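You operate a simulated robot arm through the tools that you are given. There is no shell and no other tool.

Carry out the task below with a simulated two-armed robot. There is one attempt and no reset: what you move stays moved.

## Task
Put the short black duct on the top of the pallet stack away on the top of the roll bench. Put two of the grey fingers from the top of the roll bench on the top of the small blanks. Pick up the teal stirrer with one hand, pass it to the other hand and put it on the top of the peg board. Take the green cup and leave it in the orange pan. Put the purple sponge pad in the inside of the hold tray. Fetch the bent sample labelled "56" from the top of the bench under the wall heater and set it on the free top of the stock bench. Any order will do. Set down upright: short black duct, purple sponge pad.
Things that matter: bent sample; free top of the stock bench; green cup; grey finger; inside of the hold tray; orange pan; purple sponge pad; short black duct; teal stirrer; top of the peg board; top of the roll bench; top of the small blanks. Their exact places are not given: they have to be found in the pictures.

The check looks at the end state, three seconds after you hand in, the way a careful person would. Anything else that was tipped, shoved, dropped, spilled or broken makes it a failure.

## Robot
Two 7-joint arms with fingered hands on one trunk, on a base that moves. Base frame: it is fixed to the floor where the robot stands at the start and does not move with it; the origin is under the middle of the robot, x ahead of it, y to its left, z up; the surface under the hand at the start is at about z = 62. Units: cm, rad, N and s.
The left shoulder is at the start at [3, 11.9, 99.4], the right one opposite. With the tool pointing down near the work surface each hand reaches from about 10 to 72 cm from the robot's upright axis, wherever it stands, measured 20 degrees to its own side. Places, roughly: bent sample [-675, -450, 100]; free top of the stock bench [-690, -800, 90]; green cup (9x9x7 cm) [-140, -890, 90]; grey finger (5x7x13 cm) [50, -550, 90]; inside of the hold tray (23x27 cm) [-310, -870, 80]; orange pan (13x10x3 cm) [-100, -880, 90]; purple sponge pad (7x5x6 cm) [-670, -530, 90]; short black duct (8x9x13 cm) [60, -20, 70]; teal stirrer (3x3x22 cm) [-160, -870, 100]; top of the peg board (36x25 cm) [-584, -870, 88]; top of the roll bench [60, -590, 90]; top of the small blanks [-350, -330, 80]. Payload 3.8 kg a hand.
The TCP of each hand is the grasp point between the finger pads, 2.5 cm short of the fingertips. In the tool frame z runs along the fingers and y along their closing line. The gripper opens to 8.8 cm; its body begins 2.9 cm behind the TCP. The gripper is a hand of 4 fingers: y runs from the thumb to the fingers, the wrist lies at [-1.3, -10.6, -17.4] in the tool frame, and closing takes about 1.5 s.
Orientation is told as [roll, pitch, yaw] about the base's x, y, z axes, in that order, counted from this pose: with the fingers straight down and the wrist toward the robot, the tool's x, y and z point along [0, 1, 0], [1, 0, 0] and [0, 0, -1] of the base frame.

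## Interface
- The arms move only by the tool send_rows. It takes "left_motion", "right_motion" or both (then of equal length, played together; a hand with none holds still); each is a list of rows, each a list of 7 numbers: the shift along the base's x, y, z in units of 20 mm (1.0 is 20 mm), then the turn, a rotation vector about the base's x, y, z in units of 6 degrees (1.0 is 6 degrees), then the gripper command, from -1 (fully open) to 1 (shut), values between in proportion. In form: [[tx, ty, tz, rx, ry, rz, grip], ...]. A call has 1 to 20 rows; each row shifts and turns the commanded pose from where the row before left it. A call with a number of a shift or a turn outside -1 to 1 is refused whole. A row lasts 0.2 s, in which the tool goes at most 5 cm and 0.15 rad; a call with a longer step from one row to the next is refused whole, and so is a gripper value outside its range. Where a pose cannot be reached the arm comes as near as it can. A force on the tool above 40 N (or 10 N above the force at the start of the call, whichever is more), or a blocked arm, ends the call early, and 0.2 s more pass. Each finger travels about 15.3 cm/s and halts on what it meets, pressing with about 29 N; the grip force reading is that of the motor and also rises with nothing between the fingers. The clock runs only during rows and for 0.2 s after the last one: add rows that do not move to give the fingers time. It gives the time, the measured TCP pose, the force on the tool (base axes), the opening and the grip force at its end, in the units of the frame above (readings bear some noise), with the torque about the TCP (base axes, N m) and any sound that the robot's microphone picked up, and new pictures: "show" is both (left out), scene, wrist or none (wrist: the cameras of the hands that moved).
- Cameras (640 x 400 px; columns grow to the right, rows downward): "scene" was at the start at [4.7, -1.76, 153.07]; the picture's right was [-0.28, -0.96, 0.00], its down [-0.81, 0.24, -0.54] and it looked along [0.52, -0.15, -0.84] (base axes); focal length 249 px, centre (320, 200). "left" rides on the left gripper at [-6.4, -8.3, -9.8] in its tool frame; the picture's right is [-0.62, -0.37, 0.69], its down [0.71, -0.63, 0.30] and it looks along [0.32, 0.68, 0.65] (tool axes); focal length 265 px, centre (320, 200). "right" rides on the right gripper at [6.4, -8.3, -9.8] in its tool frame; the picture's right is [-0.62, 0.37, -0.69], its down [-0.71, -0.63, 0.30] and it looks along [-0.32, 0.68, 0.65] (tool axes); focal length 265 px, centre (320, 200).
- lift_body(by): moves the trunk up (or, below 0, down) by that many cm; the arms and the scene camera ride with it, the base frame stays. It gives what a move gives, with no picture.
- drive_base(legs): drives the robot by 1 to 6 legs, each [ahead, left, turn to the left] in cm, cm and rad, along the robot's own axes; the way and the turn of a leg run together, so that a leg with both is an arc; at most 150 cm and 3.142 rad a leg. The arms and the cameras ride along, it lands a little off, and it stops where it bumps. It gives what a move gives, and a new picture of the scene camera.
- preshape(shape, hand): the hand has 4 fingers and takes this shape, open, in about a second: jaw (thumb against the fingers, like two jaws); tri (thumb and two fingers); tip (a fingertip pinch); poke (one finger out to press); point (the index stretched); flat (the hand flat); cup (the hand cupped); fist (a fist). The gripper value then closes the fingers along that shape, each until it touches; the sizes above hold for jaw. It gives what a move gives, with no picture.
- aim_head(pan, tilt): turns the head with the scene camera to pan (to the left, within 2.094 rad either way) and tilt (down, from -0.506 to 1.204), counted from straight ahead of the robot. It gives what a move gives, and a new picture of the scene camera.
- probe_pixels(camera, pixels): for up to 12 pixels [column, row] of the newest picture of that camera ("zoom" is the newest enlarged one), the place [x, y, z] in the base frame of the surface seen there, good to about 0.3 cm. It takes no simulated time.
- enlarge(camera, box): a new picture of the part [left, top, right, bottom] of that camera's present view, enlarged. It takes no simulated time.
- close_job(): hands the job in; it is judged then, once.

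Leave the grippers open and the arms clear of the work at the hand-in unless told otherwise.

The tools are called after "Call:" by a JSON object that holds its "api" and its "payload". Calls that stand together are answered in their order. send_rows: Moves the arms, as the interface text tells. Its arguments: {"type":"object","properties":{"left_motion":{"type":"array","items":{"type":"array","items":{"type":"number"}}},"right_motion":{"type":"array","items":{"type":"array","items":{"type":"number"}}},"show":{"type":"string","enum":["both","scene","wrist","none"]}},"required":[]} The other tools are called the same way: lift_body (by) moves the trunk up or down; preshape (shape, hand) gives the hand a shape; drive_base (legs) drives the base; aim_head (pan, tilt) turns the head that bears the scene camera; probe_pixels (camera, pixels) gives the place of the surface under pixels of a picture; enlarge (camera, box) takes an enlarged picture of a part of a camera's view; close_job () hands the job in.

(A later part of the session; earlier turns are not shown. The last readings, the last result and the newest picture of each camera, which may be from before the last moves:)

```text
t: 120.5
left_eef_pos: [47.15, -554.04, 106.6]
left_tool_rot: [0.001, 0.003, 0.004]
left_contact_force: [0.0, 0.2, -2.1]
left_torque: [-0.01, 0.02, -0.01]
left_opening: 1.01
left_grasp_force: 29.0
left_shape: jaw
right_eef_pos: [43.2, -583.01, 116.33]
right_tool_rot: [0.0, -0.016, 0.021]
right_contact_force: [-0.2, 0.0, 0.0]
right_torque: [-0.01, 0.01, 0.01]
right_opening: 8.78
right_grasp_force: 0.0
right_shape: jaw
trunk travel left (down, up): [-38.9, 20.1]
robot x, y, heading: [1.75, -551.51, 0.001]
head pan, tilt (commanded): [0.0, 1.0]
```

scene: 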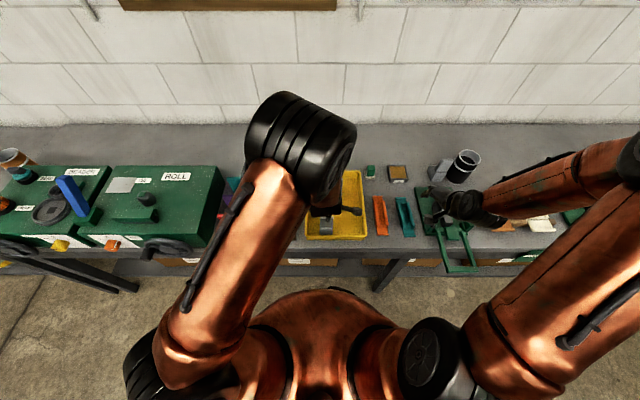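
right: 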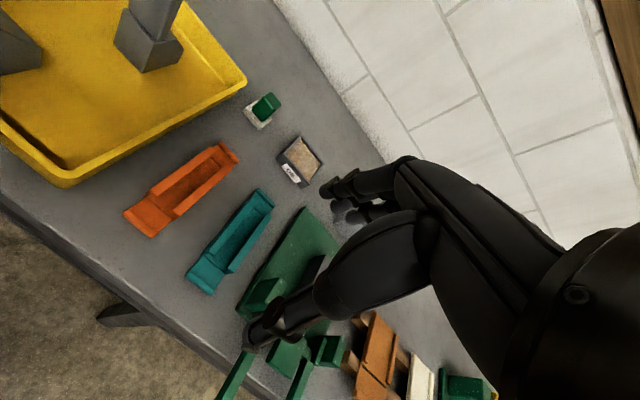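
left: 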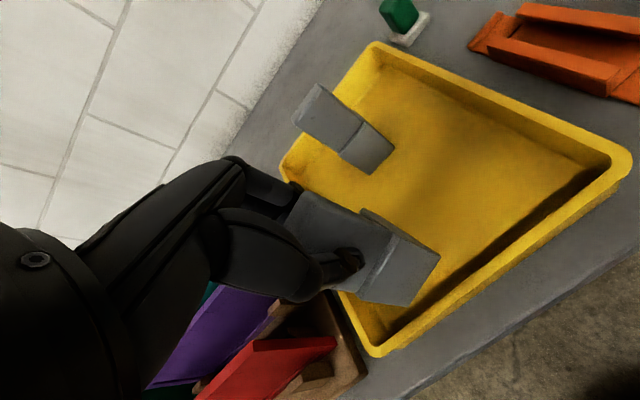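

Finger 1 is lifted and weighs about 2 N. I move the left hand up and away to the left while the right hand comes over finger 2.

Call:
{"api": "send_rows", "payload": {"left_motion": [[0, 0, 1, 0, 0, 0, 1], [0, 0, 1, 0, 0, 0, 1], [0, 0, 1, 0, 0, 0, 1], [0, 0.5, 1, 0, 0, 0, 1], [0, 1, 1, 0, 0, 0, 1], [0, 1, 1, 0, 0, 0, 1], [-0.3, 1, 1, 0, 0, 0, 1], [-0.3, 1, 1, 0, 0, 0, 1], [-0.3, 1, 1, 0, 0, 0, 1], [-0.3, 1, 0, 0, 0, 0, 1], [-0.3, 1, 0, 0, 0, 0, 1], [-0.3, 1, 0, 0, 0, 0, 1], [-0.3, 1, 0, 0, 0, 0, 1], [0, 1, 0, 0, 0, 0, 1], [0, 1, 0, 0, 0, 0, 1], [0, 0, 0, 0, 0, 0, 1], [0, 0, 0, 0, 0, 0, 1], [0, 0, 0, 0, 0, 0, 1], [0, 0, 0, 0, 0, 0, 1]], "right_motion": [[0, 0, 0, 0, 0, 0, -1], [0, 0, 0, 0, 0, 0, -1], [0, 0, 0, 0, 0, 0, -1], [0, 0, 0, 0, 0, 0, -1], [0, 0, 0, 0, 0, 0, -1], [0.78, 0.9, 0, 0, 0, 0, -1], [0.78, 0.97, 0, 0, 0, 0, -1], [0.78, 0.97, 0, 0, 0, 0, -1], [0.78, 0.97, 0, 0, 0, 0, -1], [0.78, 0.97, 0, 0, 0, 0, -1], [0.78, 0.97, 0, 0, 0, 0, -1], [0.78, 0.97, 0, 0, 0, 0, -1], [0.78, 0.97, 0, 0, 0, 0, -1], [0.78, 0.97, 0, 0, 0, 0, -1], [0.78, 0.97, -0.5, 0, 0, 0, -1], [0.78, 0.97, -0.5, 0, 0, 0, -1], [0.78, 0.97, -0.5, 0, 0, 0, -1], [0.69, 0.97, -0.5, 0, 0, 0, -1], [0, 0, 0, 0, 0, 0, -1]], "show": "both"}}

```text
t: 124.5
left_eef_pos: [43.04, -531.03, 124.63]
left_tool_rot: [-0.001, 0.003, 0.003]
left_contact_force: [-0.5, -0.9, -1.5]
left_torque: [-0.01, 0.01, 0.03]
left_opening: 1.01
left_grasp_force: 29.3
left_shape: jaw
right_eef_pos: [63.19, -557.94, 112.38]
right_tool_rot: [0.001, -0.015, 0.02]
right_contact_force: [-0.6, 0.5, -0.6]
right_torque: [0.01, -0.01, -0.02]
right_opening: 8.76
right_grasp_force: 0.0
right_shape: jaw
trunk travel left (down, up): [-38.9, 20.1]
robot x, y, heading: [2.06, -551.82, 0.001]
head pan, tilt (commanded): [0.0, 1.0]
```

scene: 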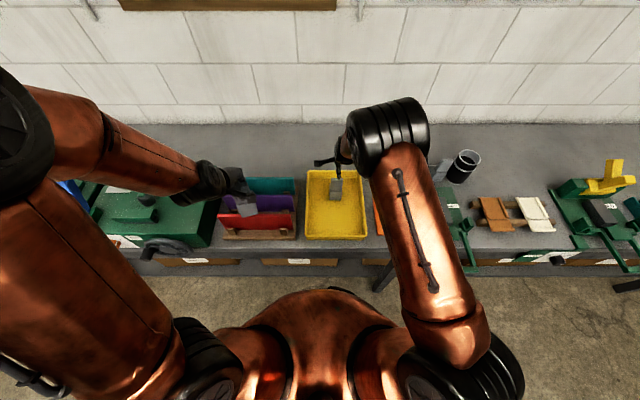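
right: 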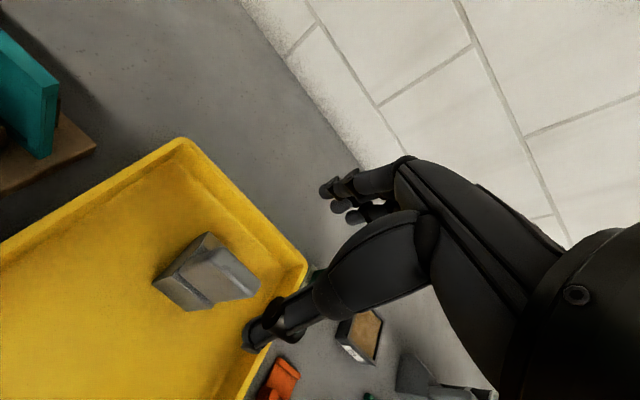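
left: 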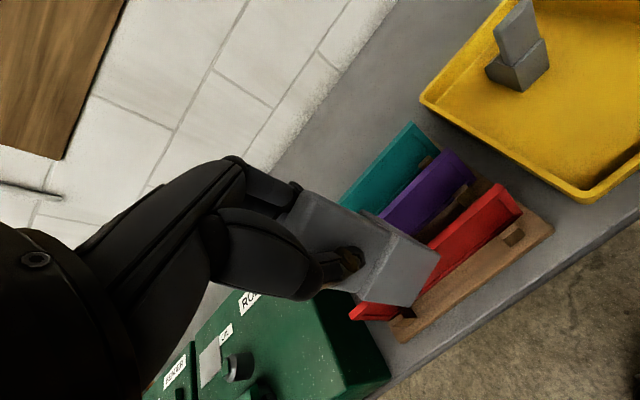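

I enlarge finger 2 in the right wrist view and probe its slab top.

Call:
{"api": "enlarge", "payload": {"camera": "right", "box": [130, 210, 310, 330]}}

Call:
{"api": "probe_pixels", "payload": {"camera": "right", "pixels": [[255, 290], [258, 282], [228, 255], [240, 290], [225, 275], [215, 295], [200, 285], [180, 262], [160, 280], [208, 240], [235, 268], [222, 258]]}}

```text
3.33 times, centred on (220, 270) of right
```

zoom: 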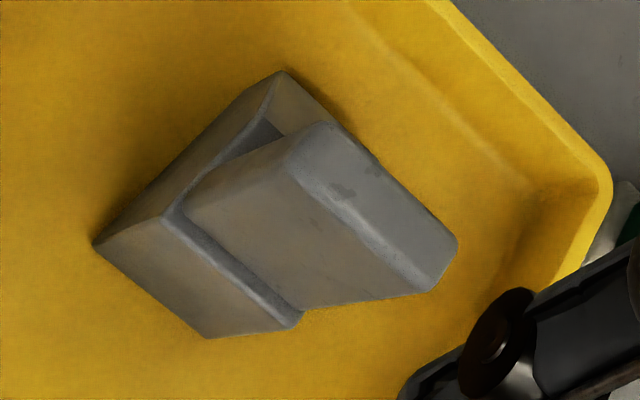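

```text
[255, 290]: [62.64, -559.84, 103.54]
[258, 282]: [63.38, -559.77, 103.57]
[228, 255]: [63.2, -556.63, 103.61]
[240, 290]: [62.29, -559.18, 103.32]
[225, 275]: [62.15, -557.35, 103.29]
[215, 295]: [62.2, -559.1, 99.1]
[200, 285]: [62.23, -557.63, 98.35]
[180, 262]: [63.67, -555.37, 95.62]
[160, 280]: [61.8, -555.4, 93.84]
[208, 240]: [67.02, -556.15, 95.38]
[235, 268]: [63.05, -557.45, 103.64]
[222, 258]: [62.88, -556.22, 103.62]
```

The slab is centred at about (63.2, -557.9), right under the TCP. I lower to z ≈ 101.5.

Call:
{"api": "send_rows", "payload": {"right_motion": [[0, 0, -1, 0, 0, 0, -1], [0, 0, -1, 0, 0, 0, -1], [0, 0, -1, 0, 0, 0, -1], [0, 0, -1, 0, 0, 0, -1], [0, 0, -0.8, 0, 0, 0, -1], [0, 0, -0.4, 0, 0, 0, -1], [0, 0, -0.25, 0, 0, 0, -1], [0, 0, 0, 0, 0, 0, -1]], "show": "wrist"}}

```text
t: 126.3
left_eef_pos: [43.07, -531.05, 124.69]
left_tool_rot: [-0.001, 0.001, 0.003]
left_contact_force: [0.0, 1.1, -1.6]
left_torque: [0.0, 0.0, -0.01]
left_opening: 0.99
left_grasp_force: 28.8
left_shape: jaw
right_eef_pos: [63.32, -557.76, 101.49]
right_tool_rot: [0.0, -0.016, 0.023]
right_contact_force: [0.4, -0.9, -0.2]
right_torque: [-0.01, 0.0, 0.03]
right_opening: 8.77
right_grasp_force: 0.0
right_shape: jaw
trunk travel left (down, up): [-38.9, 20.1]
robot x, y, heading: [1.47, -551.9, 0.004]
head pan, tilt (commanded): [0.0, 1.0]
```

right: 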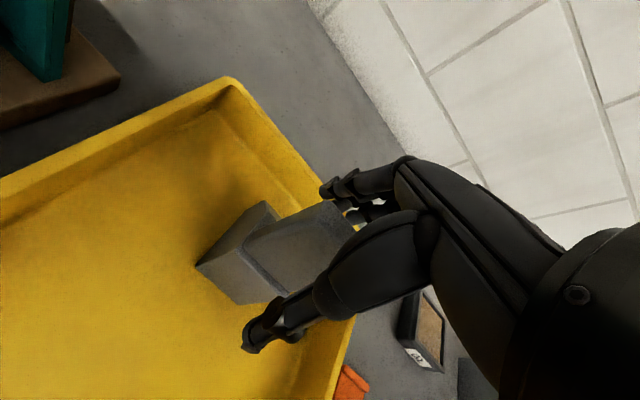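

It straddles the slab. I close gradually and lift.

Call:
{"api": "send_rows", "payload": {"right_motion": [[0, 0, 0, 0, 0, 0, -0.7], [0, 0, 0, 0, 0, 0, -0.4], [0, 0, 0, 0, 0, 0, -0.1], [0, 0, 0, 0, 0, 0, 0.2], [0, 0, 0, 0, 0, 0, 0.5], [0, 0, 0, 0, 0, 0, 0.8], [0, 0, 0, 0, 0, 0, 1], [0, 0, 0, 0, 0, 0, 1], [0, 0, 0, 0, 0, 0, 1], [0, 0, 0.4, 0, 0, 0, 1], [0, 0, 0.6, 0, 0, 0, 1], [0, 0, 0.8, 0, 0, 0, 1], [0, 0, 1, 0, 0, 0, 1], [0, 0, 0, 0, 0, 0, 1]], "show": "both"}}

```text
t: 129.3
left_eef_pos: [43.12, -531.11, 124.7]
left_tool_rot: [0.0, 0.0, 0.005]
left_contact_force: [0.2, 1.3, -1.6]
left_torque: [0.01, 0.05, -0.01]
left_opening: 0.98
left_grasp_force: 28.9
left_shape: jaw
right_eef_pos: [63.31, -557.97, 107.23]
right_tool_rot: [0.001, -0.014, 0.02]
right_contact_force: [0.0, 0.7, -2.6]
right_torque: [-0.01, 0.04, 0.0]
right_opening: 1.03
right_grasp_force: 29.3
right_shape: jaw
trunk travel left (down, up): [-38.9, 20.1]
robot x, y, heading: [1.74, -551.81, -0.0]
head pan, tilt (commanded): [0.0, 1.0]
```

scene: 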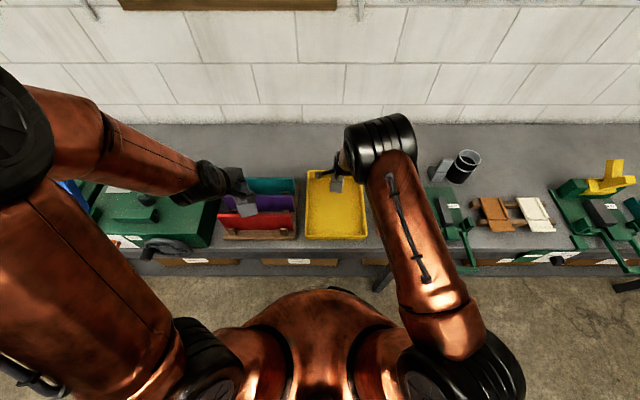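
right: 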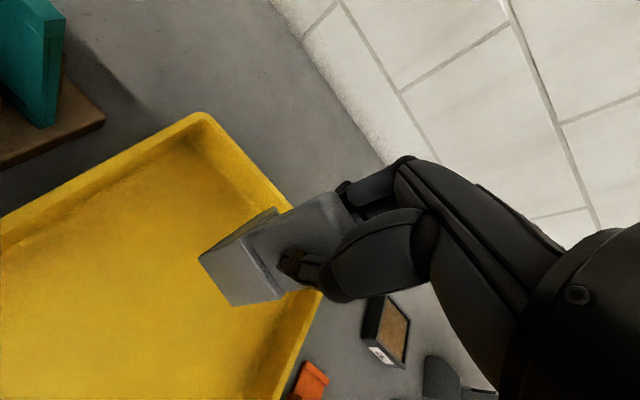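

Both grey fingers are held. I raise and retract the right hand and back away from the bench.

Call:
{"api": "send_rows", "payload": {"right_motion": [[0, 0, 1, 0, 0, 0, 1], [0, 0, 1, 0, 0, 0, 1], [0, 0, 1, 0, 0, 0, 1], [0, 0, 1, 0, 0, 0, 1], [-0.5, -0.3, 1, 0, 0, 0, 1], [-1, -0.5, 1, 0, 0, 0, 1], [-1, -0.7, 1, 0, 0, 0, 1], [-1, -0.8, 1, 0, 0, 0, 1], [-1, -0.8, 0.7, 0, 0, 0, 1], [-1, -0.8, 0, 0, 0, 0, 1], [-1, -0.8, 0, 0, 0, 0, 1], [-1, -0.8, 0, 0, 0, 0, 1], [-1, -0.8, 0, 0, 0, 0, 1], [-1, -0.5, 0, 0, 0, 0, 1], [-1, 0, 0, 0, 0, 0, 1], [0, 0, 0, 0, 0, 0, 1]], "show": "none"}}

Call:
{"api": "drive_base", "payload": {"legs": [[-90, 0, 0]]}}

Call:
{"api": "aim_head", "payload": {"pan": 2.0, "tilt": 0.3}}

```text
t: 132.7
left_eef_pos: [43.12, -531.16, 124.69]
left_tool_rot: [0.001, 0.001, 0.002]
left_contact_force: [0.5, -1.1, -2.2]
left_torque: [-0.01, 0.02, -0.02]
left_opening: 0.98
left_grasp_force: 28.4
left_shape: jaw
right_eef_pos: [42.28, -571.59, 124.5]
right_tool_rot: [-0.001, -0.016, 0.023]
right_contact_force: [-0.2, -0.2, -1.6]
right_torque: [0.0, 0.01, 0.01]
right_opening: 1.0
right_grasp_force: 29.0
right_shape: jaw
trunk travel left (down, up): [-38.9, 20.1]
robot x, y, heading: [1.76, -551.61, 0.004]
head pan, tilt (commanded): [0.0, 1.0]
```

```text
t: 137.5
left_eef_pos: [-47.75, -531.47, 124.65]
left_tool_rot: [0.0, 0.002, 0.013]
left_contact_force: [1.0, -0.2, -3.1]
left_torque: [0.01, 0.03, -0.01]
left_opening: 1.0
left_grasp_force: 28.8
left_shape: jaw
right_eef_pos: [-48.2, -571.97, 124.6]
right_tool_rot: [0.002, -0.017, 0.029]
right_contact_force: [-0.1, 0.5, -2.3]
right_torque: [0.01, 0.03, 0.02]
right_opening: 0.98
right_grasp_force: 29.0
right_shape: jaw
trunk travel left (down, up): [-38.9, 20.1]
robot x, y, heading: [-89.07, -552.47, 0.011]
head pan, tilt (commanded): [0.0, 1.0]
```

scene: 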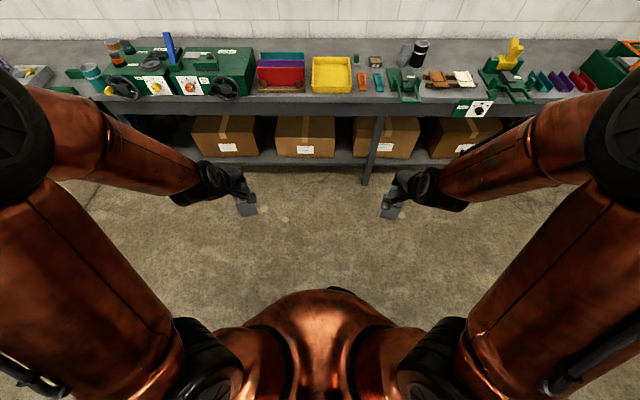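

```text
t: 139.4
left_eef_pos: [-47.73, -531.29, 124.77]
left_tool_rot: [0.001, 0.003, 0.013]
left_contact_force: [0.5, -0.3, -2.1]
left_torque: [0.02, 0.05, -0.01]
left_opening: 0.98
left_grasp_force: 28.9
left_shape: jaw
right_eef_pos: [-48.23, -571.89, 124.38]
right_tool_rot: [-0.002, -0.016, 0.029]
right_contact_force: [0.7, -0.1, -2.0]
right_torque: [0.02, 0.03, 0.02]
right_opening: 1.01
right_grasp_force: 28.9
right_shape: jaw
trunk travel left (down, up): [-38.9, 20.1]
robot x, y, heading: [-88.84, -552.58, 0.013]
head pan, tilt (commanded): [2.0, 0.3]
```

scene: 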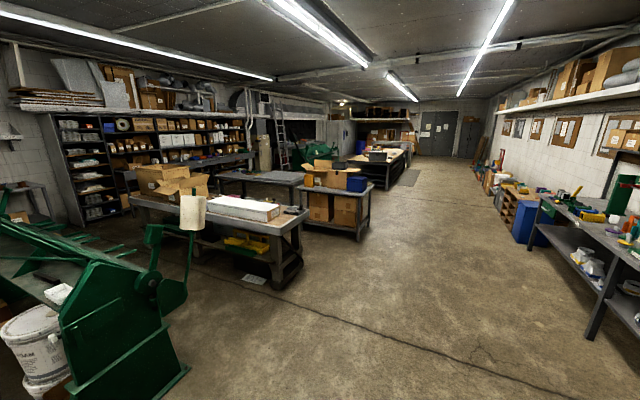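

I see the central table with a white box and cardboard boxes. I enlarge it to look for the small blanks.

Call:
{"api": "enlarge", "payload": {"camera": "scene", "box": [100, 140, 400, 300]}}

Call:
{"api": "probe_pixels", "payload": {"camera": "scene", "pixels": [[170, 200], [180, 180], [240, 205], [270, 215], [290, 212], [200, 210], [145, 195], [300, 290], [270, 282], [195, 215], [215, 220], [345, 180]]}}

```text
2.13 times, centred on (250, 220) of scene
```

zoom: 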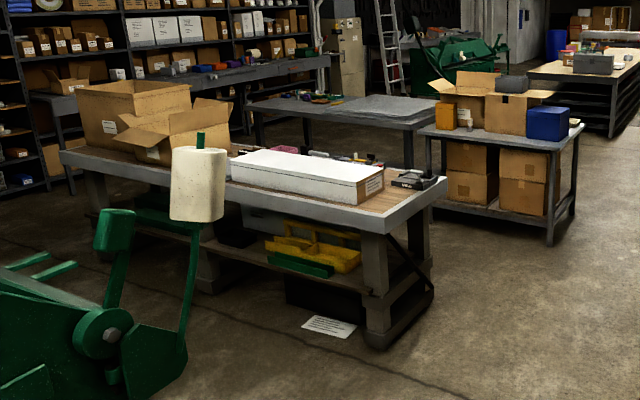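

```text
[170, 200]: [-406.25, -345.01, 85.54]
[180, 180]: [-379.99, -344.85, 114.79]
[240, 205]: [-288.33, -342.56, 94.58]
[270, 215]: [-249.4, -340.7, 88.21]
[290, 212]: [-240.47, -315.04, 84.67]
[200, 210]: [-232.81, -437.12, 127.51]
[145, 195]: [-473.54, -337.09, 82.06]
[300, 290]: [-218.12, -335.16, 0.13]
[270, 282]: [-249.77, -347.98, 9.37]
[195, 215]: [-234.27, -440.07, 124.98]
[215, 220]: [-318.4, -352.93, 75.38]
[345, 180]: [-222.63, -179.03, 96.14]
```

The centre of this table top is near (-354, -325) at z ≈ 84, which matches the rough place for "small blanks". I drive up the aisle to look at it from the north-east.

Call:
{"api": "drive_base", "payload": {"legs": [[0, 150, 0], [0, 140, -0.012], [-50, 0, 0]]}}

Call:
{"api": "aim_head", "payload": {"pan": -2.09, "tilt": 0.35}}

```text
t: 155.9
left_eef_pos: [-99.14, -243.06, 124.68]
left_tool_rot: [0.001, 0.002, 0.0]
left_contact_force: [-0.1, -0.4, -1.5]
left_torque: [0.01, 0.04, 0.0]
left_opening: 1.0
left_grasp_force: 28.8
left_shape: jaw
right_eef_pos: [-100.17, -283.47, 124.6]
right_tool_rot: [0.0, -0.015, 0.016]
right_contact_force: [0.5, 0.4, -2.6]
right_torque: [0.02, 0.04, -0.01]
right_opening: 0.98
right_grasp_force: 29.0
right_shape: jaw
trunk travel left (down, up): [-38.9, 20.1]
robot x, y, heading: [-140.86, -263.69, 0.0]
head pan, tilt (commanded): [2.0, 0.3]
```

scene: 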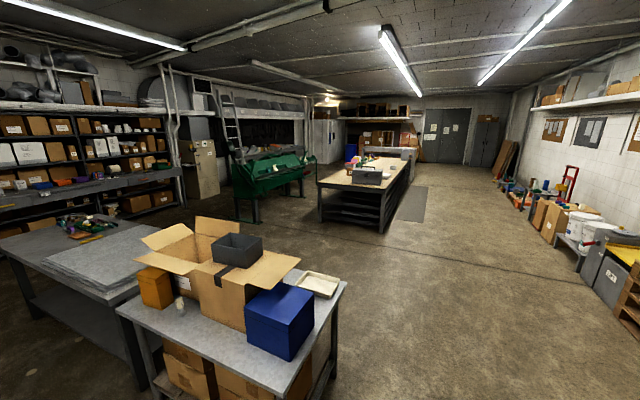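

```text
t: 159.2
left_eef_pos: [-99.13, -243.21, 124.68]
left_tool_rot: [0.0, 0.002, -0.001]
left_contact_force: [0.4, -0.2, -1.5]
left_torque: [-0.02, 0.01, 0.0]
left_opening: 1.01
left_grasp_force: 28.7
left_shape: jaw
right_eef_pos: [-100.03, -283.53, 124.53]
right_tool_rot: [0.001, -0.017, 0.015]
right_contact_force: [0.8, -0.3, -1.9]
right_torque: [0.03, 0.03, 0.02]
right_opening: 0.99
right_grasp_force: 29.2
right_shape: jaw
trunk travel left (down, up): [-38.9, 20.1]
robot x, y, heading: [-140.73, -263.95, 0.002]
head pan, tilt (commanded): [-2.089, 0.351]
```

scene: 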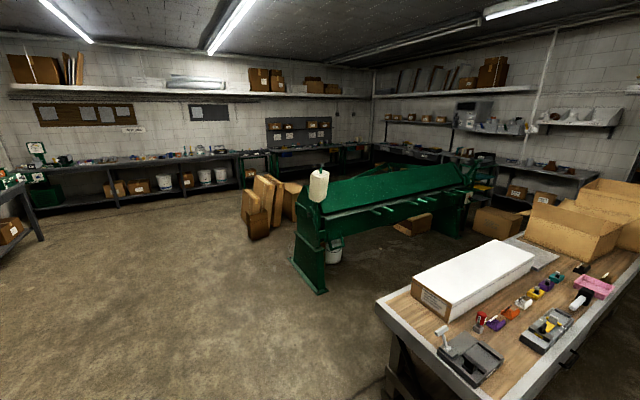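

I see the table top with the white box and several small items. I enlarge it to read the labels.

Call:
{"api": "enlarge", "payload": {"camera": "scene", "box": [370, 220, 640, 400]}}

Call:
{"api": "probe_pixels", "payload": {"camera": "scene", "pixels": [[400, 303], [430, 300], [480, 270], [530, 255], [430, 330], [470, 395], [390, 305], [510, 310], [545, 290], [590, 285], [500, 330], [600, 270]]}}

```text
2.22 times, centred on (505, 310) of scene
```

zoom: 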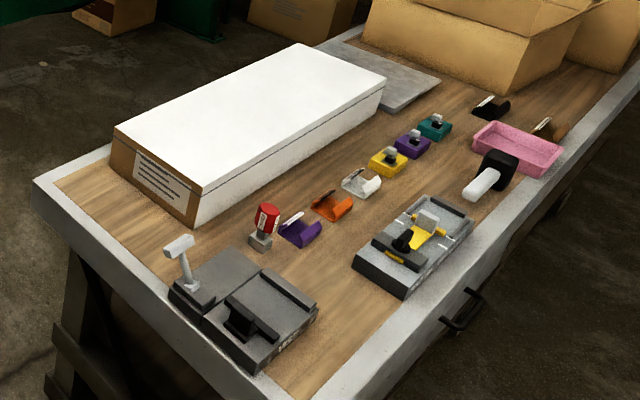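

```text
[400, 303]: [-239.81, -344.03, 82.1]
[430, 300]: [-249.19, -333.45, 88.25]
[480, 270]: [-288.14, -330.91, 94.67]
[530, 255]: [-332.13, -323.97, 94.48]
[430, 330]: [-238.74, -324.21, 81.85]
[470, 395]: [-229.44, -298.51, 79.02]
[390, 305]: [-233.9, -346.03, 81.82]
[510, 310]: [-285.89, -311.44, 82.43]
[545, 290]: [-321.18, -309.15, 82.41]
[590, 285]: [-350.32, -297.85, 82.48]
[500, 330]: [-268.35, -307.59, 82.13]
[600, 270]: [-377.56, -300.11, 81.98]
```

There is a flat grey sheet stack behind the white box near zoom (390, 75), around x = -350, y = -330. These look like the "small blanks". I probe it and look closer.

Call:
{"api": "probe_pixels", "payload": {"camera": "zoom", "pixels": [[345, 48], [370, 60], [400, 75], [425, 82], [395, 100], [380, 108], [438, 85], [410, 95], [360, 45], [330, 42], [450, 70], [390, 90]]}}

Call:
{"api": "enlarge", "payload": {"camera": "scene", "box": [490, 225, 610, 305]}}

```text
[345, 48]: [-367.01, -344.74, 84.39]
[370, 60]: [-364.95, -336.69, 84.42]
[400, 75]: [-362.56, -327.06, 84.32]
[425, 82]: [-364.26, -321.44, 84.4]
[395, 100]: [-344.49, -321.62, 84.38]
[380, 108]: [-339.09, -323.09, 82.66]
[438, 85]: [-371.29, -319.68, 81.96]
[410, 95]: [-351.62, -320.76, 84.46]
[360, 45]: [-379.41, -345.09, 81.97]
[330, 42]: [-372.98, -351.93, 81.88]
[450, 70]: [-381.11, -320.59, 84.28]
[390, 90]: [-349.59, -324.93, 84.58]
```

```text
5.00 times, centred on (550, 265) of scene
```

zoom: 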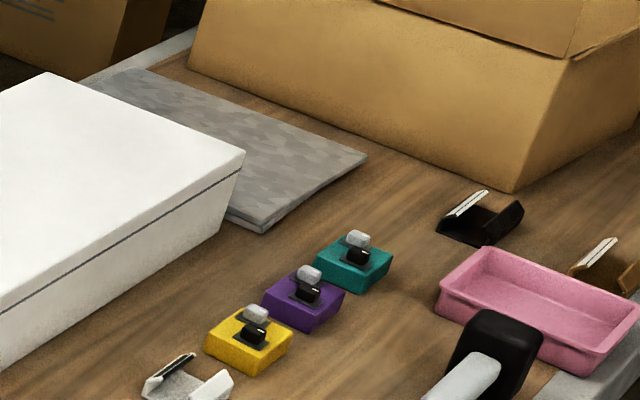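

These are the small blanks: galvanised sheets about 30 × 27 cm at x = -369…-340, y = -346…-319, top z = 84.4. The south side gives the better reach, so I probe the green machine to see how wide the aisle is there.

Call:
{"api": "probe_pixels", "payload": {"camera": "scene", "pixels": [[318, 185], [312, 290], [330, 245], [380, 208], [400, 205], [440, 190], [460, 180], [325, 215], [420, 215], [410, 225], [450, 230], [500, 222]]}}

Call:
{"api": "probe_pixels", "payload": {"camera": "scene", "pixels": [[340, 285], [380, 260], [400, 250], [430, 245], [460, 238], [330, 262], [480, 235], [360, 225], [380, 380], [350, 330], [600, 330], [550, 370]]}}

```text
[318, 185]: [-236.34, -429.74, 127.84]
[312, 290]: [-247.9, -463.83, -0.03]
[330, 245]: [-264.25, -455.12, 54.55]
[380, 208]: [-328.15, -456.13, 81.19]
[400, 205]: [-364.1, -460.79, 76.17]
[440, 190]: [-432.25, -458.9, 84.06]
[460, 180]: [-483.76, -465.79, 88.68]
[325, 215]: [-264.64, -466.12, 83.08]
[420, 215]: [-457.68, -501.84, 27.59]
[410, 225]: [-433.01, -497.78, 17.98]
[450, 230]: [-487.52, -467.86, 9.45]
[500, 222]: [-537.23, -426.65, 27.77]
```

```text
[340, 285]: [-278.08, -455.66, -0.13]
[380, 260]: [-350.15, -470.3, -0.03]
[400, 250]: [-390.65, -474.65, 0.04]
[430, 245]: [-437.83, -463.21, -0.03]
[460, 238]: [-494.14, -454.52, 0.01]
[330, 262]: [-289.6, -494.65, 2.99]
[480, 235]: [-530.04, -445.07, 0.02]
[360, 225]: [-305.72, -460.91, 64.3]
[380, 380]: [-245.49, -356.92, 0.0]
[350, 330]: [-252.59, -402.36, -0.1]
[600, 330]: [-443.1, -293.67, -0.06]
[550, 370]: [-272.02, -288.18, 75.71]
```

The south aisle is about 105 cm wide (table edge at y ≈ -350, machine at y ≈ -455, its counterweight at (-236, -430)). I turn to face north and drive to the aisle's east entrance.

Call:
{"api": "drive_base", "payload": {"legs": [[0, 0, 1.571], [-123, 15, 0]]}}

Call:
{"api": "aim_head", "payload": {"pan": 1.2, "tilt": 0.5}}

```text
t: 169.3
left_eef_pos: [-175.67, -345.51, 124.61]
left_tool_rot: [0.0, 0.002, 1.565]
left_contact_force: [0.5, 0.0, -2.0]
left_torque: [-0.04, 0.03, 0.01]
left_opening: 0.99
left_grasp_force: 29.2
left_shape: jaw
right_eef_pos: [-135.26, -346.57, 124.44]
right_tool_rot: [0.0, -0.017, 1.582]
right_contact_force: [0.3, 0.0, -2.3]
right_torque: [-0.04, -0.01, -0.03]
right_opening: 1.0
right_grasp_force: 29.2
right_shape: jaw
trunk travel left (down, up): [-38.9, 20.1]
robot x, y, heading: [-155.26, -387.0, 1.565]
head pan, tilt (commanded): [-2.089, 0.351]
```

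scene: 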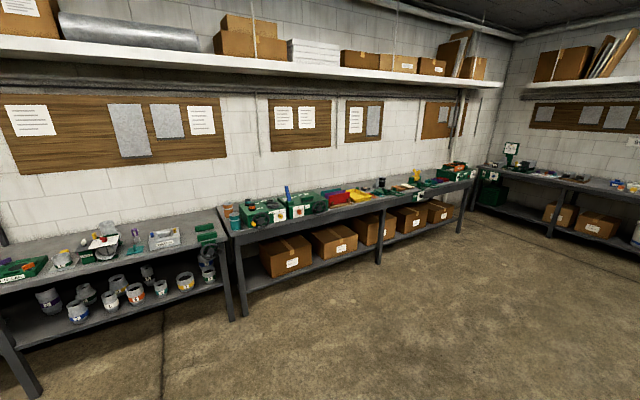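

```text
t: 172.1
left_eef_pos: [-175.69, -345.44, 124.75]
left_tool_rot: [-0.001, 0.002, 1.569]
left_contact_force: [-0.4, 0.2, -3.0]
left_torque: [0.01, 0.03, -0.01]
left_opening: 0.98
left_grasp_force: 29.1
left_shape: jaw
right_eef_pos: [-135.21, -346.57, 124.53]
right_tool_rot: [-0.001, -0.016, 1.583]
right_contact_force: [-0.1, 0.1, -1.9]
right_torque: [0.0, 0.03, -0.04]
right_opening: 0.98
right_grasp_force: 28.9
right_shape: jaw
trunk travel left (down, up): [-38.9, 20.1]
robot x, y, heading: [-155.11, -386.86, 1.566]
head pan, tilt (commanded): [1.201, 0.499]
```

scene: 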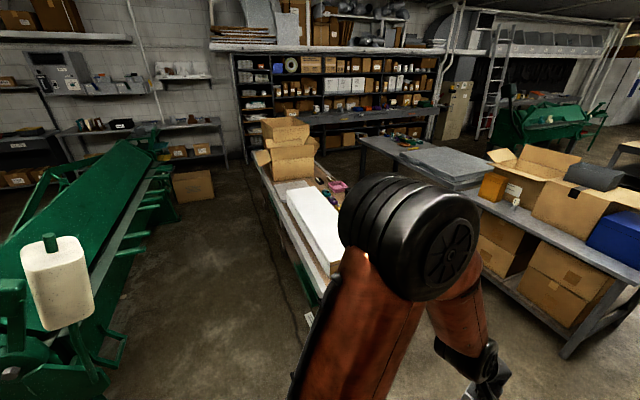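

I see the aisle with the counterweight at left and the machine's levers. I probe their nearest points to the aisle.

Call:
{"api": "probe_pixels", "payload": {"camera": "scene", "pixels": [[92, 290], [70, 260], [124, 345], [110, 360], [132, 250], [150, 225], [160, 207], [170, 195], [300, 290], [265, 200], [300, 170], [275, 155]]}}

```text
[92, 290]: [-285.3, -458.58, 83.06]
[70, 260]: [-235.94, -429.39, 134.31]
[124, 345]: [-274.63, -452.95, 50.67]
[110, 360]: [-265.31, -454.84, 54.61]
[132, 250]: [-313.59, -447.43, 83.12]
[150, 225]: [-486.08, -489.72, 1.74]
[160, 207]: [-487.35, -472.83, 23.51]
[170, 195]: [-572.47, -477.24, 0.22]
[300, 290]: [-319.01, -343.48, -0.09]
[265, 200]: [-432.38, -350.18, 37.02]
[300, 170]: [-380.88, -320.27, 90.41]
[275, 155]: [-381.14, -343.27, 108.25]
```

The aisle is wide enough. I strafe left (west) 178 cm to stand in front of the blanks.

Call:
{"api": "drive_base", "payload": {"legs": [[0, 100, 0], [0, 78, 0]]}}

Call:
{"api": "aim_head", "payload": {"pan": 0.2, "tilt": 0.9}}

```text
t: 181.1
left_eef_pos: [-353.62, -344.91, 124.67]
left_tool_rot: [0.0, 0.001, 1.568]
left_contact_force: [0.3, 0.5, -2.1]
left_torque: [0.01, -0.04, -0.03]
left_opening: 0.97
left_grasp_force: 28.5
left_shape: jaw
right_eef_pos: [-313.04, -345.97, 124.47]
right_tool_rot: [0.0, -0.016, 1.583]
right_contact_force: [-0.9, -0.1, -2.4]
right_torque: [-0.05, -0.02, -0.01]
right_opening: 1.0
right_grasp_force: 29.1
right_shape: jaw
trunk travel left (down, up): [-38.9, 20.1]
robot x, y, heading: [-333.03, -386.43, 1.569]
head pan, tilt (commanded): [1.201, 0.499]
```

scene: 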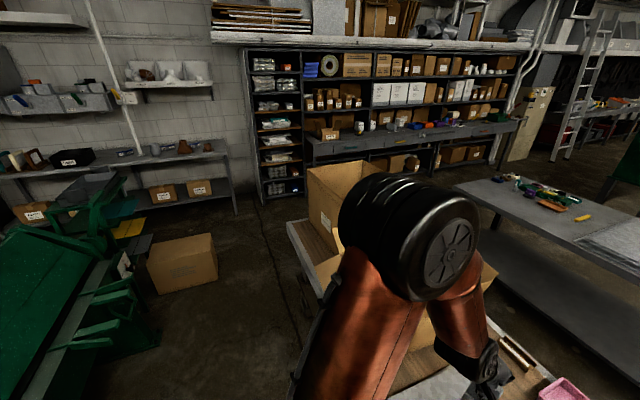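

```text
t: 182.4
left_eef_pos: [-353.52, -345.0, 124.64]
left_tool_rot: [-0.001, 0.002, 1.568]
left_contact_force: [-0.5, -0.1, -2.1]
left_torque: [-0.04, 0.01, -0.03]
left_opening: 0.97
left_grasp_force: 28.7
left_shape: jaw
right_eef_pos: [-313.18, -345.92, 124.45]
right_tool_rot: [0.0, -0.015, 1.586]
right_contact_force: [-0.4, 0.3, -2.0]
right_torque: [-0.04, 0.02, -0.03]
right_opening: 0.98
right_grasp_force: 28.5
right_shape: jaw
trunk travel left (down, up): [-38.9, 20.1]
robot x, y, heading: [-332.97, -386.3, 1.57]
head pan, tilt (commanded): [0.201, 0.901]
```

scene: 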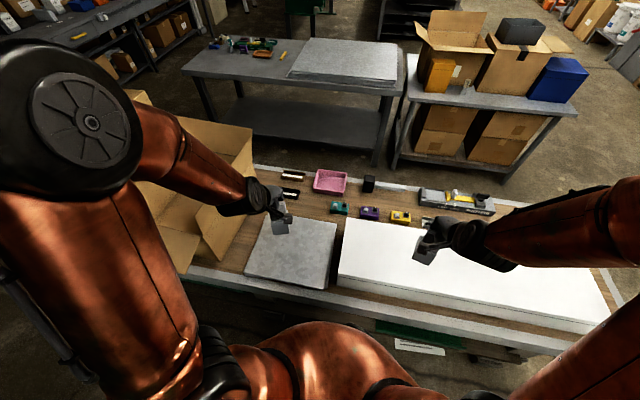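

I see the small blanks sheet right under the left hand, around (290, 255). I probe its corners.

Call:
{"api": "probe_pixels", "payload": {"camera": "scene", "pixels": [[264, 222], [335, 226], [327, 285], [248, 274], [290, 250], [310, 260], [270, 260], [345, 255], [230, 230], [225, 190], [195, 245], [165, 255]]}}

Call:
{"api": "enlarge", "payload": {"camera": "scene", "box": [150, 130, 390, 300]}}

```text
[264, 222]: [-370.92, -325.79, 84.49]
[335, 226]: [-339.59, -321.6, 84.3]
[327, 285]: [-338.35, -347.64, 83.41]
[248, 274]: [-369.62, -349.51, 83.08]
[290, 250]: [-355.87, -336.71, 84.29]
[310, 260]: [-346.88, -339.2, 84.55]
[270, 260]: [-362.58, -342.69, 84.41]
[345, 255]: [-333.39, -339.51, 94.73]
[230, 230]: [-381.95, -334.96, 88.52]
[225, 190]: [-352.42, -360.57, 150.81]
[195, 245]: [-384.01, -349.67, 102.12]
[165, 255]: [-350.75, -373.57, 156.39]
```

```text
2.35 times, centred on (270, 215) of scene
```

zoom: 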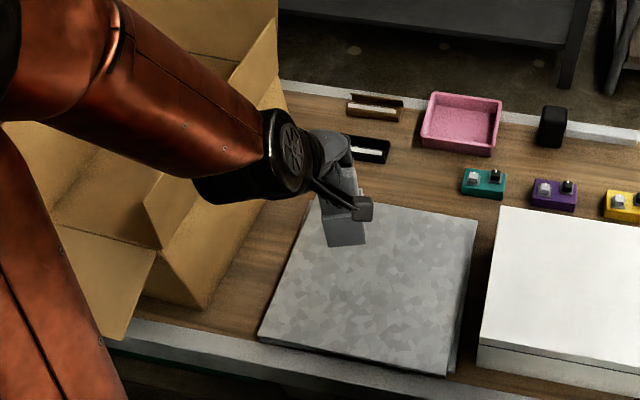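

The sheet top is at z = 84.4 and spans x = -370…-339, y = -348…-324. I lower the trunk 14 cm; the right finger piece stays above the white box (top 94.7). Then I bring the left piece down toward (-360.5, -339).

Call:
{"api": "lift_body", "payload": {"by": -14}}

Call:
{"api": "send_rows", "payload": {"left_motion": [[-0.7, 0.6, 0, 0, 0, 0, 1], [-0.7, 0.6, 0, 0, 0, 0, 1], [-0.7, 0.6, -0.5, 0, 0, 0, 1], [-0.7, 0.6, -0.8, 0, 0, 0, 1], [-0.7, 0.6, -1, 0, 0, 0, 1], [0, 0, -1, 0, 0, 0, 1], [0, 0, -1, 0, 0, 0, 1], [0, 0, -1, 0, 0, 0, 1], [0, 0, -1, 0, 0, 0, 1], [0, 0, -0.7, 0, 0, 0, 1], [0, 0, 0, 0, 0, 0, 1]], "show": "both"}}

```text
t: 184.0
left_eef_pos: [-353.46, -344.95, 110.67]
left_tool_rot: [0.0, 0.002, 1.57]
left_contact_force: [1.2, -0.3, -1.0]
left_torque: [-0.04, -0.04, 0.03]
left_opening: 0.96
left_grasp_force: 28.9
left_shape: jaw
right_eef_pos: [-313.11, -345.94, 110.53]
right_tool_rot: [0.002, -0.013, 1.585]
right_contact_force: [0.2, -0.2, -0.7]
right_torque: [-0.06, 0.04, 0.03]
right_opening: 0.97
right_grasp_force: 28.8
right_shape: jaw
trunk travel left (down, up): [-24.9, 34.1]
robot x, y, heading: [-333.3, -386.52, 1.57]
head pan, tilt (commanded): [0.201, 0.901]
```

```text
t: 186.4
left_eef_pos: [-360.45, -338.97, 96.64]
left_tool_rot: [0.001, 0.002, 1.569]
left_contact_force: [-0.2, 0.2, -3.0]
left_torque: [-0.02, -0.02, 0.03]
left_opening: 0.99
left_grasp_force: 28.4
left_shape: jaw
right_eef_pos: [-313.1, -345.93, 110.61]
right_tool_rot: [0.0, -0.015, 1.585]
right_contact_force: [-0.9, 1.0, -1.9]
right_torque: [-0.03, 0.03, 0.01]
right_opening: 0.99
right_grasp_force: 28.9
right_shape: jaw
trunk travel left (down, up): [-24.9, 34.1]
robot x, y, heading: [-333.03, -386.69, 1.571]
head pan, tilt (commanded): [0.201, 0.901]
```

scene: 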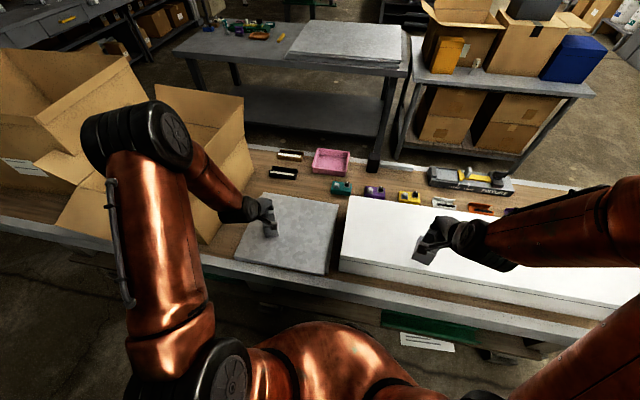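
left: 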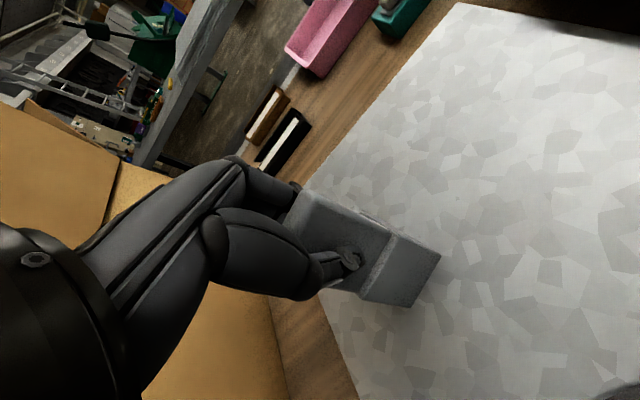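

The piece is about 1.4 cm above the sheet. I lower it slowly until it touches.

Call:
{"api": "send_rows", "payload": {"left_motion": [[0, 0, -0.3, 0, 0, 0, 1], [0, 0, -0.25, 0, 0, 0, 1], [0, 0, -0.1, 0, 0, 0, 1], [0, 0, 0, 0, 0, 0, 1]], "show": "none"}}

```text
t: 187.4
left_eef_pos: [-360.51, -338.89, 95.35]
left_tool_rot: [0.0, 0.003, 1.57]
left_contact_force: [0.0, -0.8, 0.9]
left_torque: [0.01, 0.03, 0.01]
left_opening: 1.0
left_grasp_force: 29.0
left_shape: jaw
right_eef_pos: [-313.05, -346.01, 110.5]
right_tool_rot: [-0.002, -0.015, 1.583]
right_contact_force: [0.0, 0.4, -2.9]
right_torque: [-0.01, 0.03, 0.03]
right_opening: 0.96
right_grasp_force: 29.2
right_shape: jaw
trunk travel left (down, up): [-24.9, 34.1]
robot x, y, heading: [-333.27, -386.33, 1.564]
head pan, tilt (commanded): [0.201, 0.901]
```

It touches. I seat it and open slowly.

Call:
{"api": "send_rows", "payload": {"left_motion": [[0, 0, -0.04, 0, 0, 0, 1], [0, 0, 0, 0, 0, 0, 0.7], [0, 0, 0, 0, 0, 0, 0.4], [0, 0, 0, 0, 0, 0, 0], [0, 0, 0, 0, 0, 0, -0.5], [0, 0, 0, 0, 0, 0, -1], [0, 0, 0, 0, 0, 0, -1], [0, 0, 0, 0, 0, 0, -1]], "show": "both"}}

```text
t: 189.2
left_eef_pos: [-360.63, -338.98, 95.35]
left_tool_rot: [0.001, 0.003, 1.569]
left_contact_force: [-0.3, -0.5, -0.7]
left_torque: [0.0, -0.02, -0.01]
left_opening: 8.78
left_grasp_force: 0.1
left_shape: jaw
right_eef_pos: [-313.15, -345.88, 110.5]
right_tool_rot: [0.0, -0.014, 1.584]
right_contact_force: [0.2, 0.4, -2.1]
right_torque: [-0.02, 0.0, 0.01]
right_opening: 0.99
right_grasp_force: 29.0
right_shape: jaw
trunk travel left (down, up): [-24.9, 34.1]
robot x, y, heading: [-333.17, -386.55, 1.57]
head pan, tilt (commanded): [0.201, 0.901]
```

scene: 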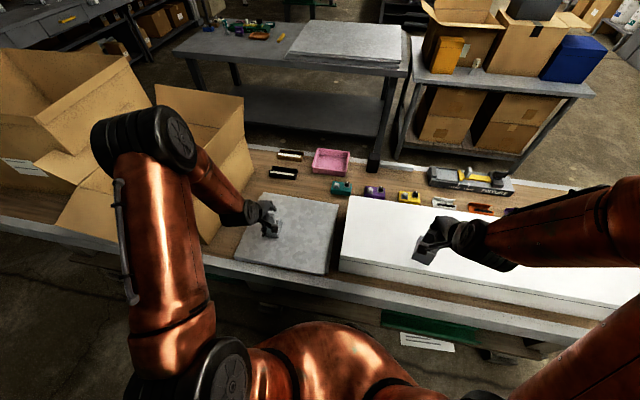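
left: 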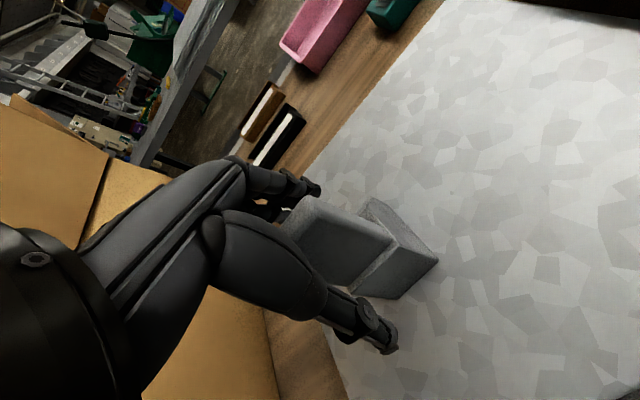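

The left piece stands on the sheet. I raise the left hand straight up and pull it back high.

Call:
{"api": "send_rows", "payload": {"left_motion": [[0, 0, 0.5, 0, 0, 0, -1], [0, 0, 0.8, 0, 0, 0, -1], [0, 0, 1, 0, 0, 0, -1], [0, 0, 1, 0, 0, 0, -1], [0, 0, 1, 0, 0, 0, -1], [0, 0, 1, 0, 0, 0, -1], [0, 0, 1, 0, 0, 0, -1], [0, 0, 1, 0, 0, 0, -1], [0, 0, 1, 0, 0, 0, -1], [0.5, -1, 1, 0, 0, 0, -1], [0.5, -1, 1, 0, 0, 0, -1], [0.5, -1, 1, 0, 0, 0, -1], [0.5, -1, 1, 0, 0, 0, -1], [0.5, -1, 1, 0, 0, 0, -1], [0, -1, 1, 0, 0, 0, -1], [0, -1, 1, 0, 0, 0, -1], [0, -1, 1, 0, 0, 0, -1], [0, 0, 0, 0, 0, 0, -1]], "show": "scene"}}

```text
t: 193.0
left_eef_pos: [-355.51, -354.81, 127.94]
left_tool_rot: [-0.002, 0.001, 1.57]
left_contact_force: [-0.1, 0.4, -0.2]
left_torque: [0.01, -0.03, -0.01]
left_opening: 8.81
left_grasp_force: 0.0
left_shape: jaw
right_eef_pos: [-313.17, -345.88, 110.49]
right_tool_rot: [0.001, -0.013, 1.586]
right_contact_force: [0.4, -0.5, -1.8]
right_torque: [-0.02, 0.02, -0.02]
right_opening: 1.0
right_grasp_force: 29.0
right_shape: jaw
trunk travel left (down, up): [-24.9, 34.1]
robot x, y, heading: [-333.03, -386.15, 1.566]
head pan, tilt (commanded): [0.201, 0.901]
```

scene: 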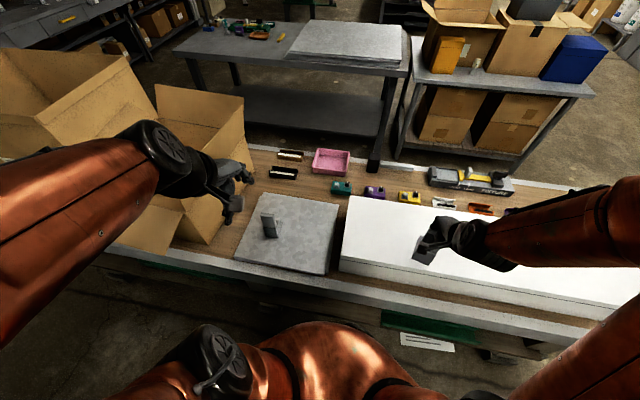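

Before strafing further left, I check the heights of the cardboard flaps there.

Call:
{"api": "probe_pixels", "payload": {"camera": "scene", "pixels": [[160, 90], [240, 100], [120, 58], [60, 110], [30, 60], [250, 160], [180, 215], [120, 245], [222, 205], [268, 222], [290, 250], [320, 245]]}}

```text
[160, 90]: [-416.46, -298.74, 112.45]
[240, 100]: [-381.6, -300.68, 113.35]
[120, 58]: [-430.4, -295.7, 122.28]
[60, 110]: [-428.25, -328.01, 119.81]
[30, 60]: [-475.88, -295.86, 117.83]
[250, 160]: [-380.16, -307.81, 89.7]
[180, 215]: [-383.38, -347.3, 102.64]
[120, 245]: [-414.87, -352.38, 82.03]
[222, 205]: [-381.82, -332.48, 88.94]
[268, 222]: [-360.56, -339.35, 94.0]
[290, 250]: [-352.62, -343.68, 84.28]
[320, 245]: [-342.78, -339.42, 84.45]
```

The boxes begin at x = -380 and are at most 122 high only beyond x = -416. I strafe 16 cm left.

Call:
{"api": "drive_base", "payload": {"legs": [[0, 16, 0]]}}

Call:
{"api": "send_rows", "payload": {"right_motion": [[-0.85, 0, 0, 0, 0, 0, 1], [-0.85, 0, 0, 0, 0, 0, 1], [-0.85, 0, 0, 0, 0, 0, 1], [-0.85, 0, 0, 0, 0, 0, 1], [-0.85, 0.3, 0, 0, 0, 0, 1], [-0.85, 0.4, 0, 0, 0, 0, 1], [-0.85, 0.4, 0, 0, 0, 0, 1], [-0.85, 0.5, 0, 0, 0, 0, 1], [-0.85, 0.5, 0, 0, 0, 0, 1], [-0.85, 0.5, 0, 0, 0, 0, 1], [0, 0, 0, 0, 0, 0, 1]], "show": "both"}}

```text
t: 194.4
left_eef_pos: [-371.59, -354.84, 128.04]
left_tool_rot: [-0.001, 0.003, 1.567]
left_contact_force: [0.2, -0.3, -0.1]
left_torque: [-0.02, 0.01, 0.01]
left_opening: 8.79
left_grasp_force: 0.0
left_shape: jaw
right_eef_pos: [-329.02, -345.93, 110.48]
right_tool_rot: [-0.002, -0.016, 1.585]
right_contact_force: [-0.8, 0.4, -1.9]
right_torque: [-0.02, 0.0, -0.01]
right_opening: 0.99
right_grasp_force: 29.4
right_shape: jaw
trunk travel left (down, up): [-24.9, 34.1]
robot x, y, heading: [-348.77, -386.49, 1.567]
head pan, tilt (commanded): [0.201, 0.901]
```

scene: 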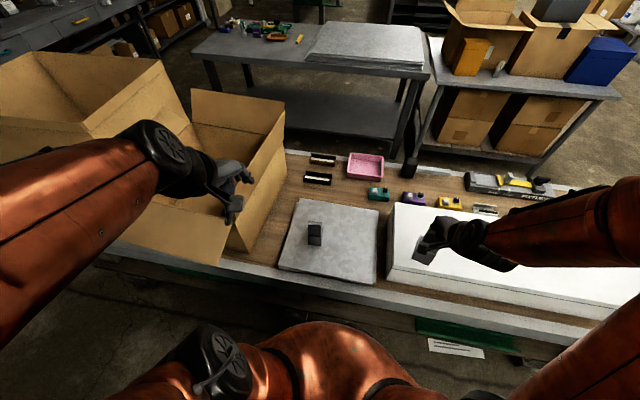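

```text
t: 196.8
left_eef_pos: [-371.34, -354.87, 127.89]
left_tool_rot: [0.0, 0.002, 1.568]
left_contact_force: [-0.7, -0.2, -0.2]
left_torque: [0.0, 0.01, 0.01]
left_opening: 8.79
left_grasp_force: 0.0
left_shape: jaw
right_eef_pos: [-345.9, -340.77, 110.64]
right_tool_rot: [-0.001, -0.017, 1.583]
right_contact_force: [0.0, 1.0, -1.5]
right_torque: [-0.03, -0.01, 0.01]
right_opening: 1.01
right_grasp_force: 28.9
right_shape: jaw
trunk travel left (down, up): [-24.9, 34.1]
robot x, y, heading: [-348.93, -386.71, 1.569]
head pan, tilt (commanded): [0.201, 0.901]
```

scene: 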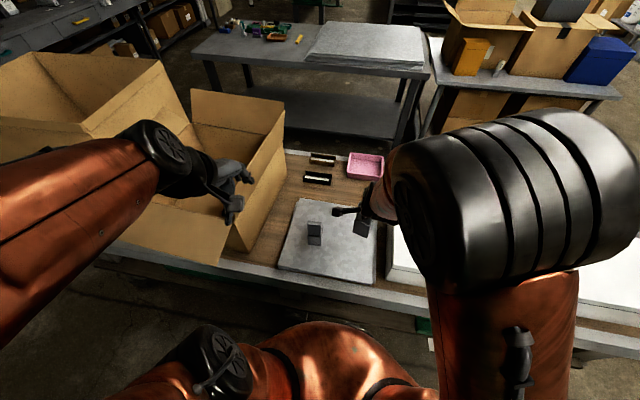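
right: 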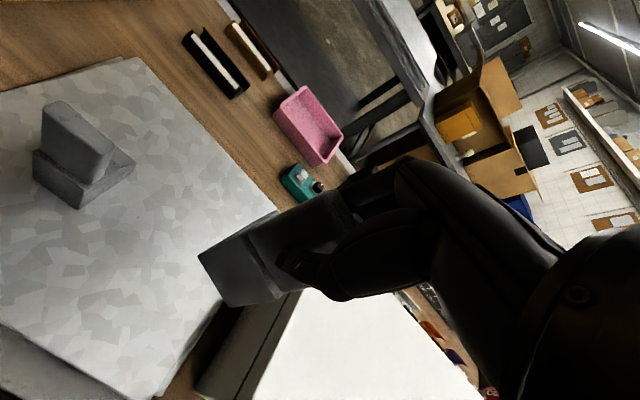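

I shift 1 cm west and lower the second piece to just above the sheet.

Call:
{"api": "send_rows", "payload": {"right_motion": [[-0.5, 0.4, -0.5, 0, 0, 0, 1], [0, 0.3, -1, 0, 0, 0, 1], [0, 0, -1, 0, 0, 0, 1], [0, 0, -1, 0, 0, 0, 1], [0, 0, -1, 0, 0, 0, 1], [0, 0, -1, 0, 0, 0, 1], [0, 0, -1, 0, 0, 0, 1], [0, 0, -0.4, 0, 0, 0, 1], [0, 0, 0, 0, 0, 0, 1]], "show": "wrist"}}

```text
t: 198.8
left_eef_pos: [-371.39, -354.81, 127.9]
left_tool_rot: [0.001, 0.001, 1.567]
left_contact_force: [0.3, -0.3, 0.0]
left_torque: [-0.01, 0.0, 0.0]
left_opening: 8.79
left_grasp_force: 0.0
left_shape: jaw
right_eef_pos: [-346.97, -339.35, 96.68]
right_tool_rot: [-0.001, -0.016, 1.581]
right_contact_force: [0.4, -0.3, -2.2]
right_torque: [0.0, -0.01, -0.02]
right_opening: 1.01
right_grasp_force: 28.8
right_shape: jaw
trunk travel left (down, up): [-24.9, 34.1]
robot x, y, heading: [-349.15, -386.5, 1.565]
head pan, tilt (commanded): [0.201, 0.901]
```

right: 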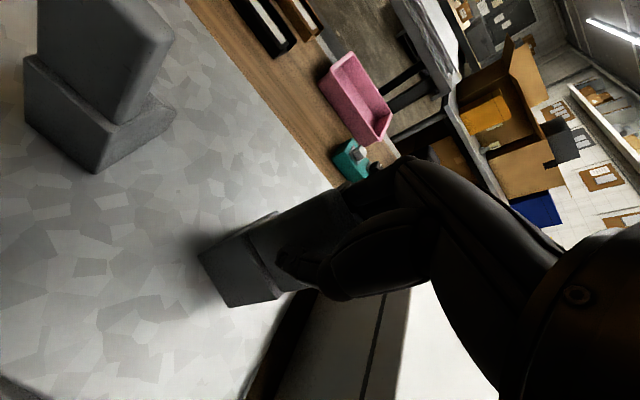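

Call:
{"api": "send_rows", "payload": {"right_motion": [[0, 0, -0.3, 0, 0, 0, 1], [0, 0, -0.25, 0, 0, 0, 1], [0, 0, -0.1, 0, 0, 0, 1], [0, 0, 0, 0, 0, 0, 1]], "show": "none"}}

```text
t: 199.8
left_eef_pos: [-371.4, -354.89, 128.1]
left_tool_rot: [-0.001, 0.0, 1.567]
left_contact_force: [0.1, -0.7, -0.4]
left_torque: [-0.01, 0.03, -0.02]
left_opening: 8.79
left_grasp_force: 0.0
left_shape: jaw
right_eef_pos: [-347.0, -339.4, 95.51]
right_tool_rot: [0.001, -0.016, 1.585]
right_contact_force: [0.1, -0.7, -0.9]
right_torque: [0.0, 0.02, -0.02]
right_opening: 0.99
right_grasp_force: 28.5
right_shape: jaw
trunk travel left (down, up): [-24.9, 34.1]
robot x, y, heading: [-348.95, -386.41, 1.569]
head pan, tilt (commanded): [0.201, 0.901]
```

The reading is -0.9 N, so contact is beginning. I lower 0.2 cm more, then open slowly.

Call:
{"api": "send_rows", "payload": {"right_motion": [[0, 0, -0.1, 0, 0, 0, 1], [0, 0, 0, 0, 0, 0, 1], [0, 0, 0, 0, 0, 0, 0.7], [0, 0, 0, 0, 0, 0, 0.4], [0, 0, 0, 0, 0, 0, 0], [0, 0, 0, 0, 0, 0, -0.5], [0, 0, 0, 0, 0, 0, -1], [0, 0, 0, 0, 0, 0, -1], [0, 0, 0, 0, 0, 0, -1]], "show": "wrist"}}

```text
t: 201.8
left_eef_pos: [-371.44, -354.96, 128.0]
left_tool_rot: [0.0, 0.001, 1.565]
left_contact_force: [-0.3, 0.0, 0.1]
left_torque: [0.05, 0.02, -0.02]
left_opening: 8.82
left_grasp_force: 0.0
left_shape: jaw
right_eef_pos: [-346.97, -339.24, 95.35]
right_tool_rot: [0.0, -0.016, 1.583]
right_contact_force: [0.2, -0.4, 0.1]
right_torque: [-0.01, 0.02, -0.02]
right_opening: 8.82
right_grasp_force: 0.0
right_shape: jaw
trunk travel left (down, up): [-24.9, 34.1]
robot x, y, heading: [-349.4, -386.39, 1.568]
head pan, tilt (commanded): [0.201, 0.901]
```

right: 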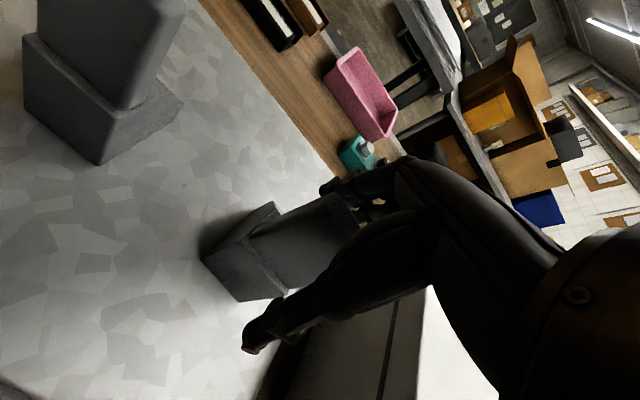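

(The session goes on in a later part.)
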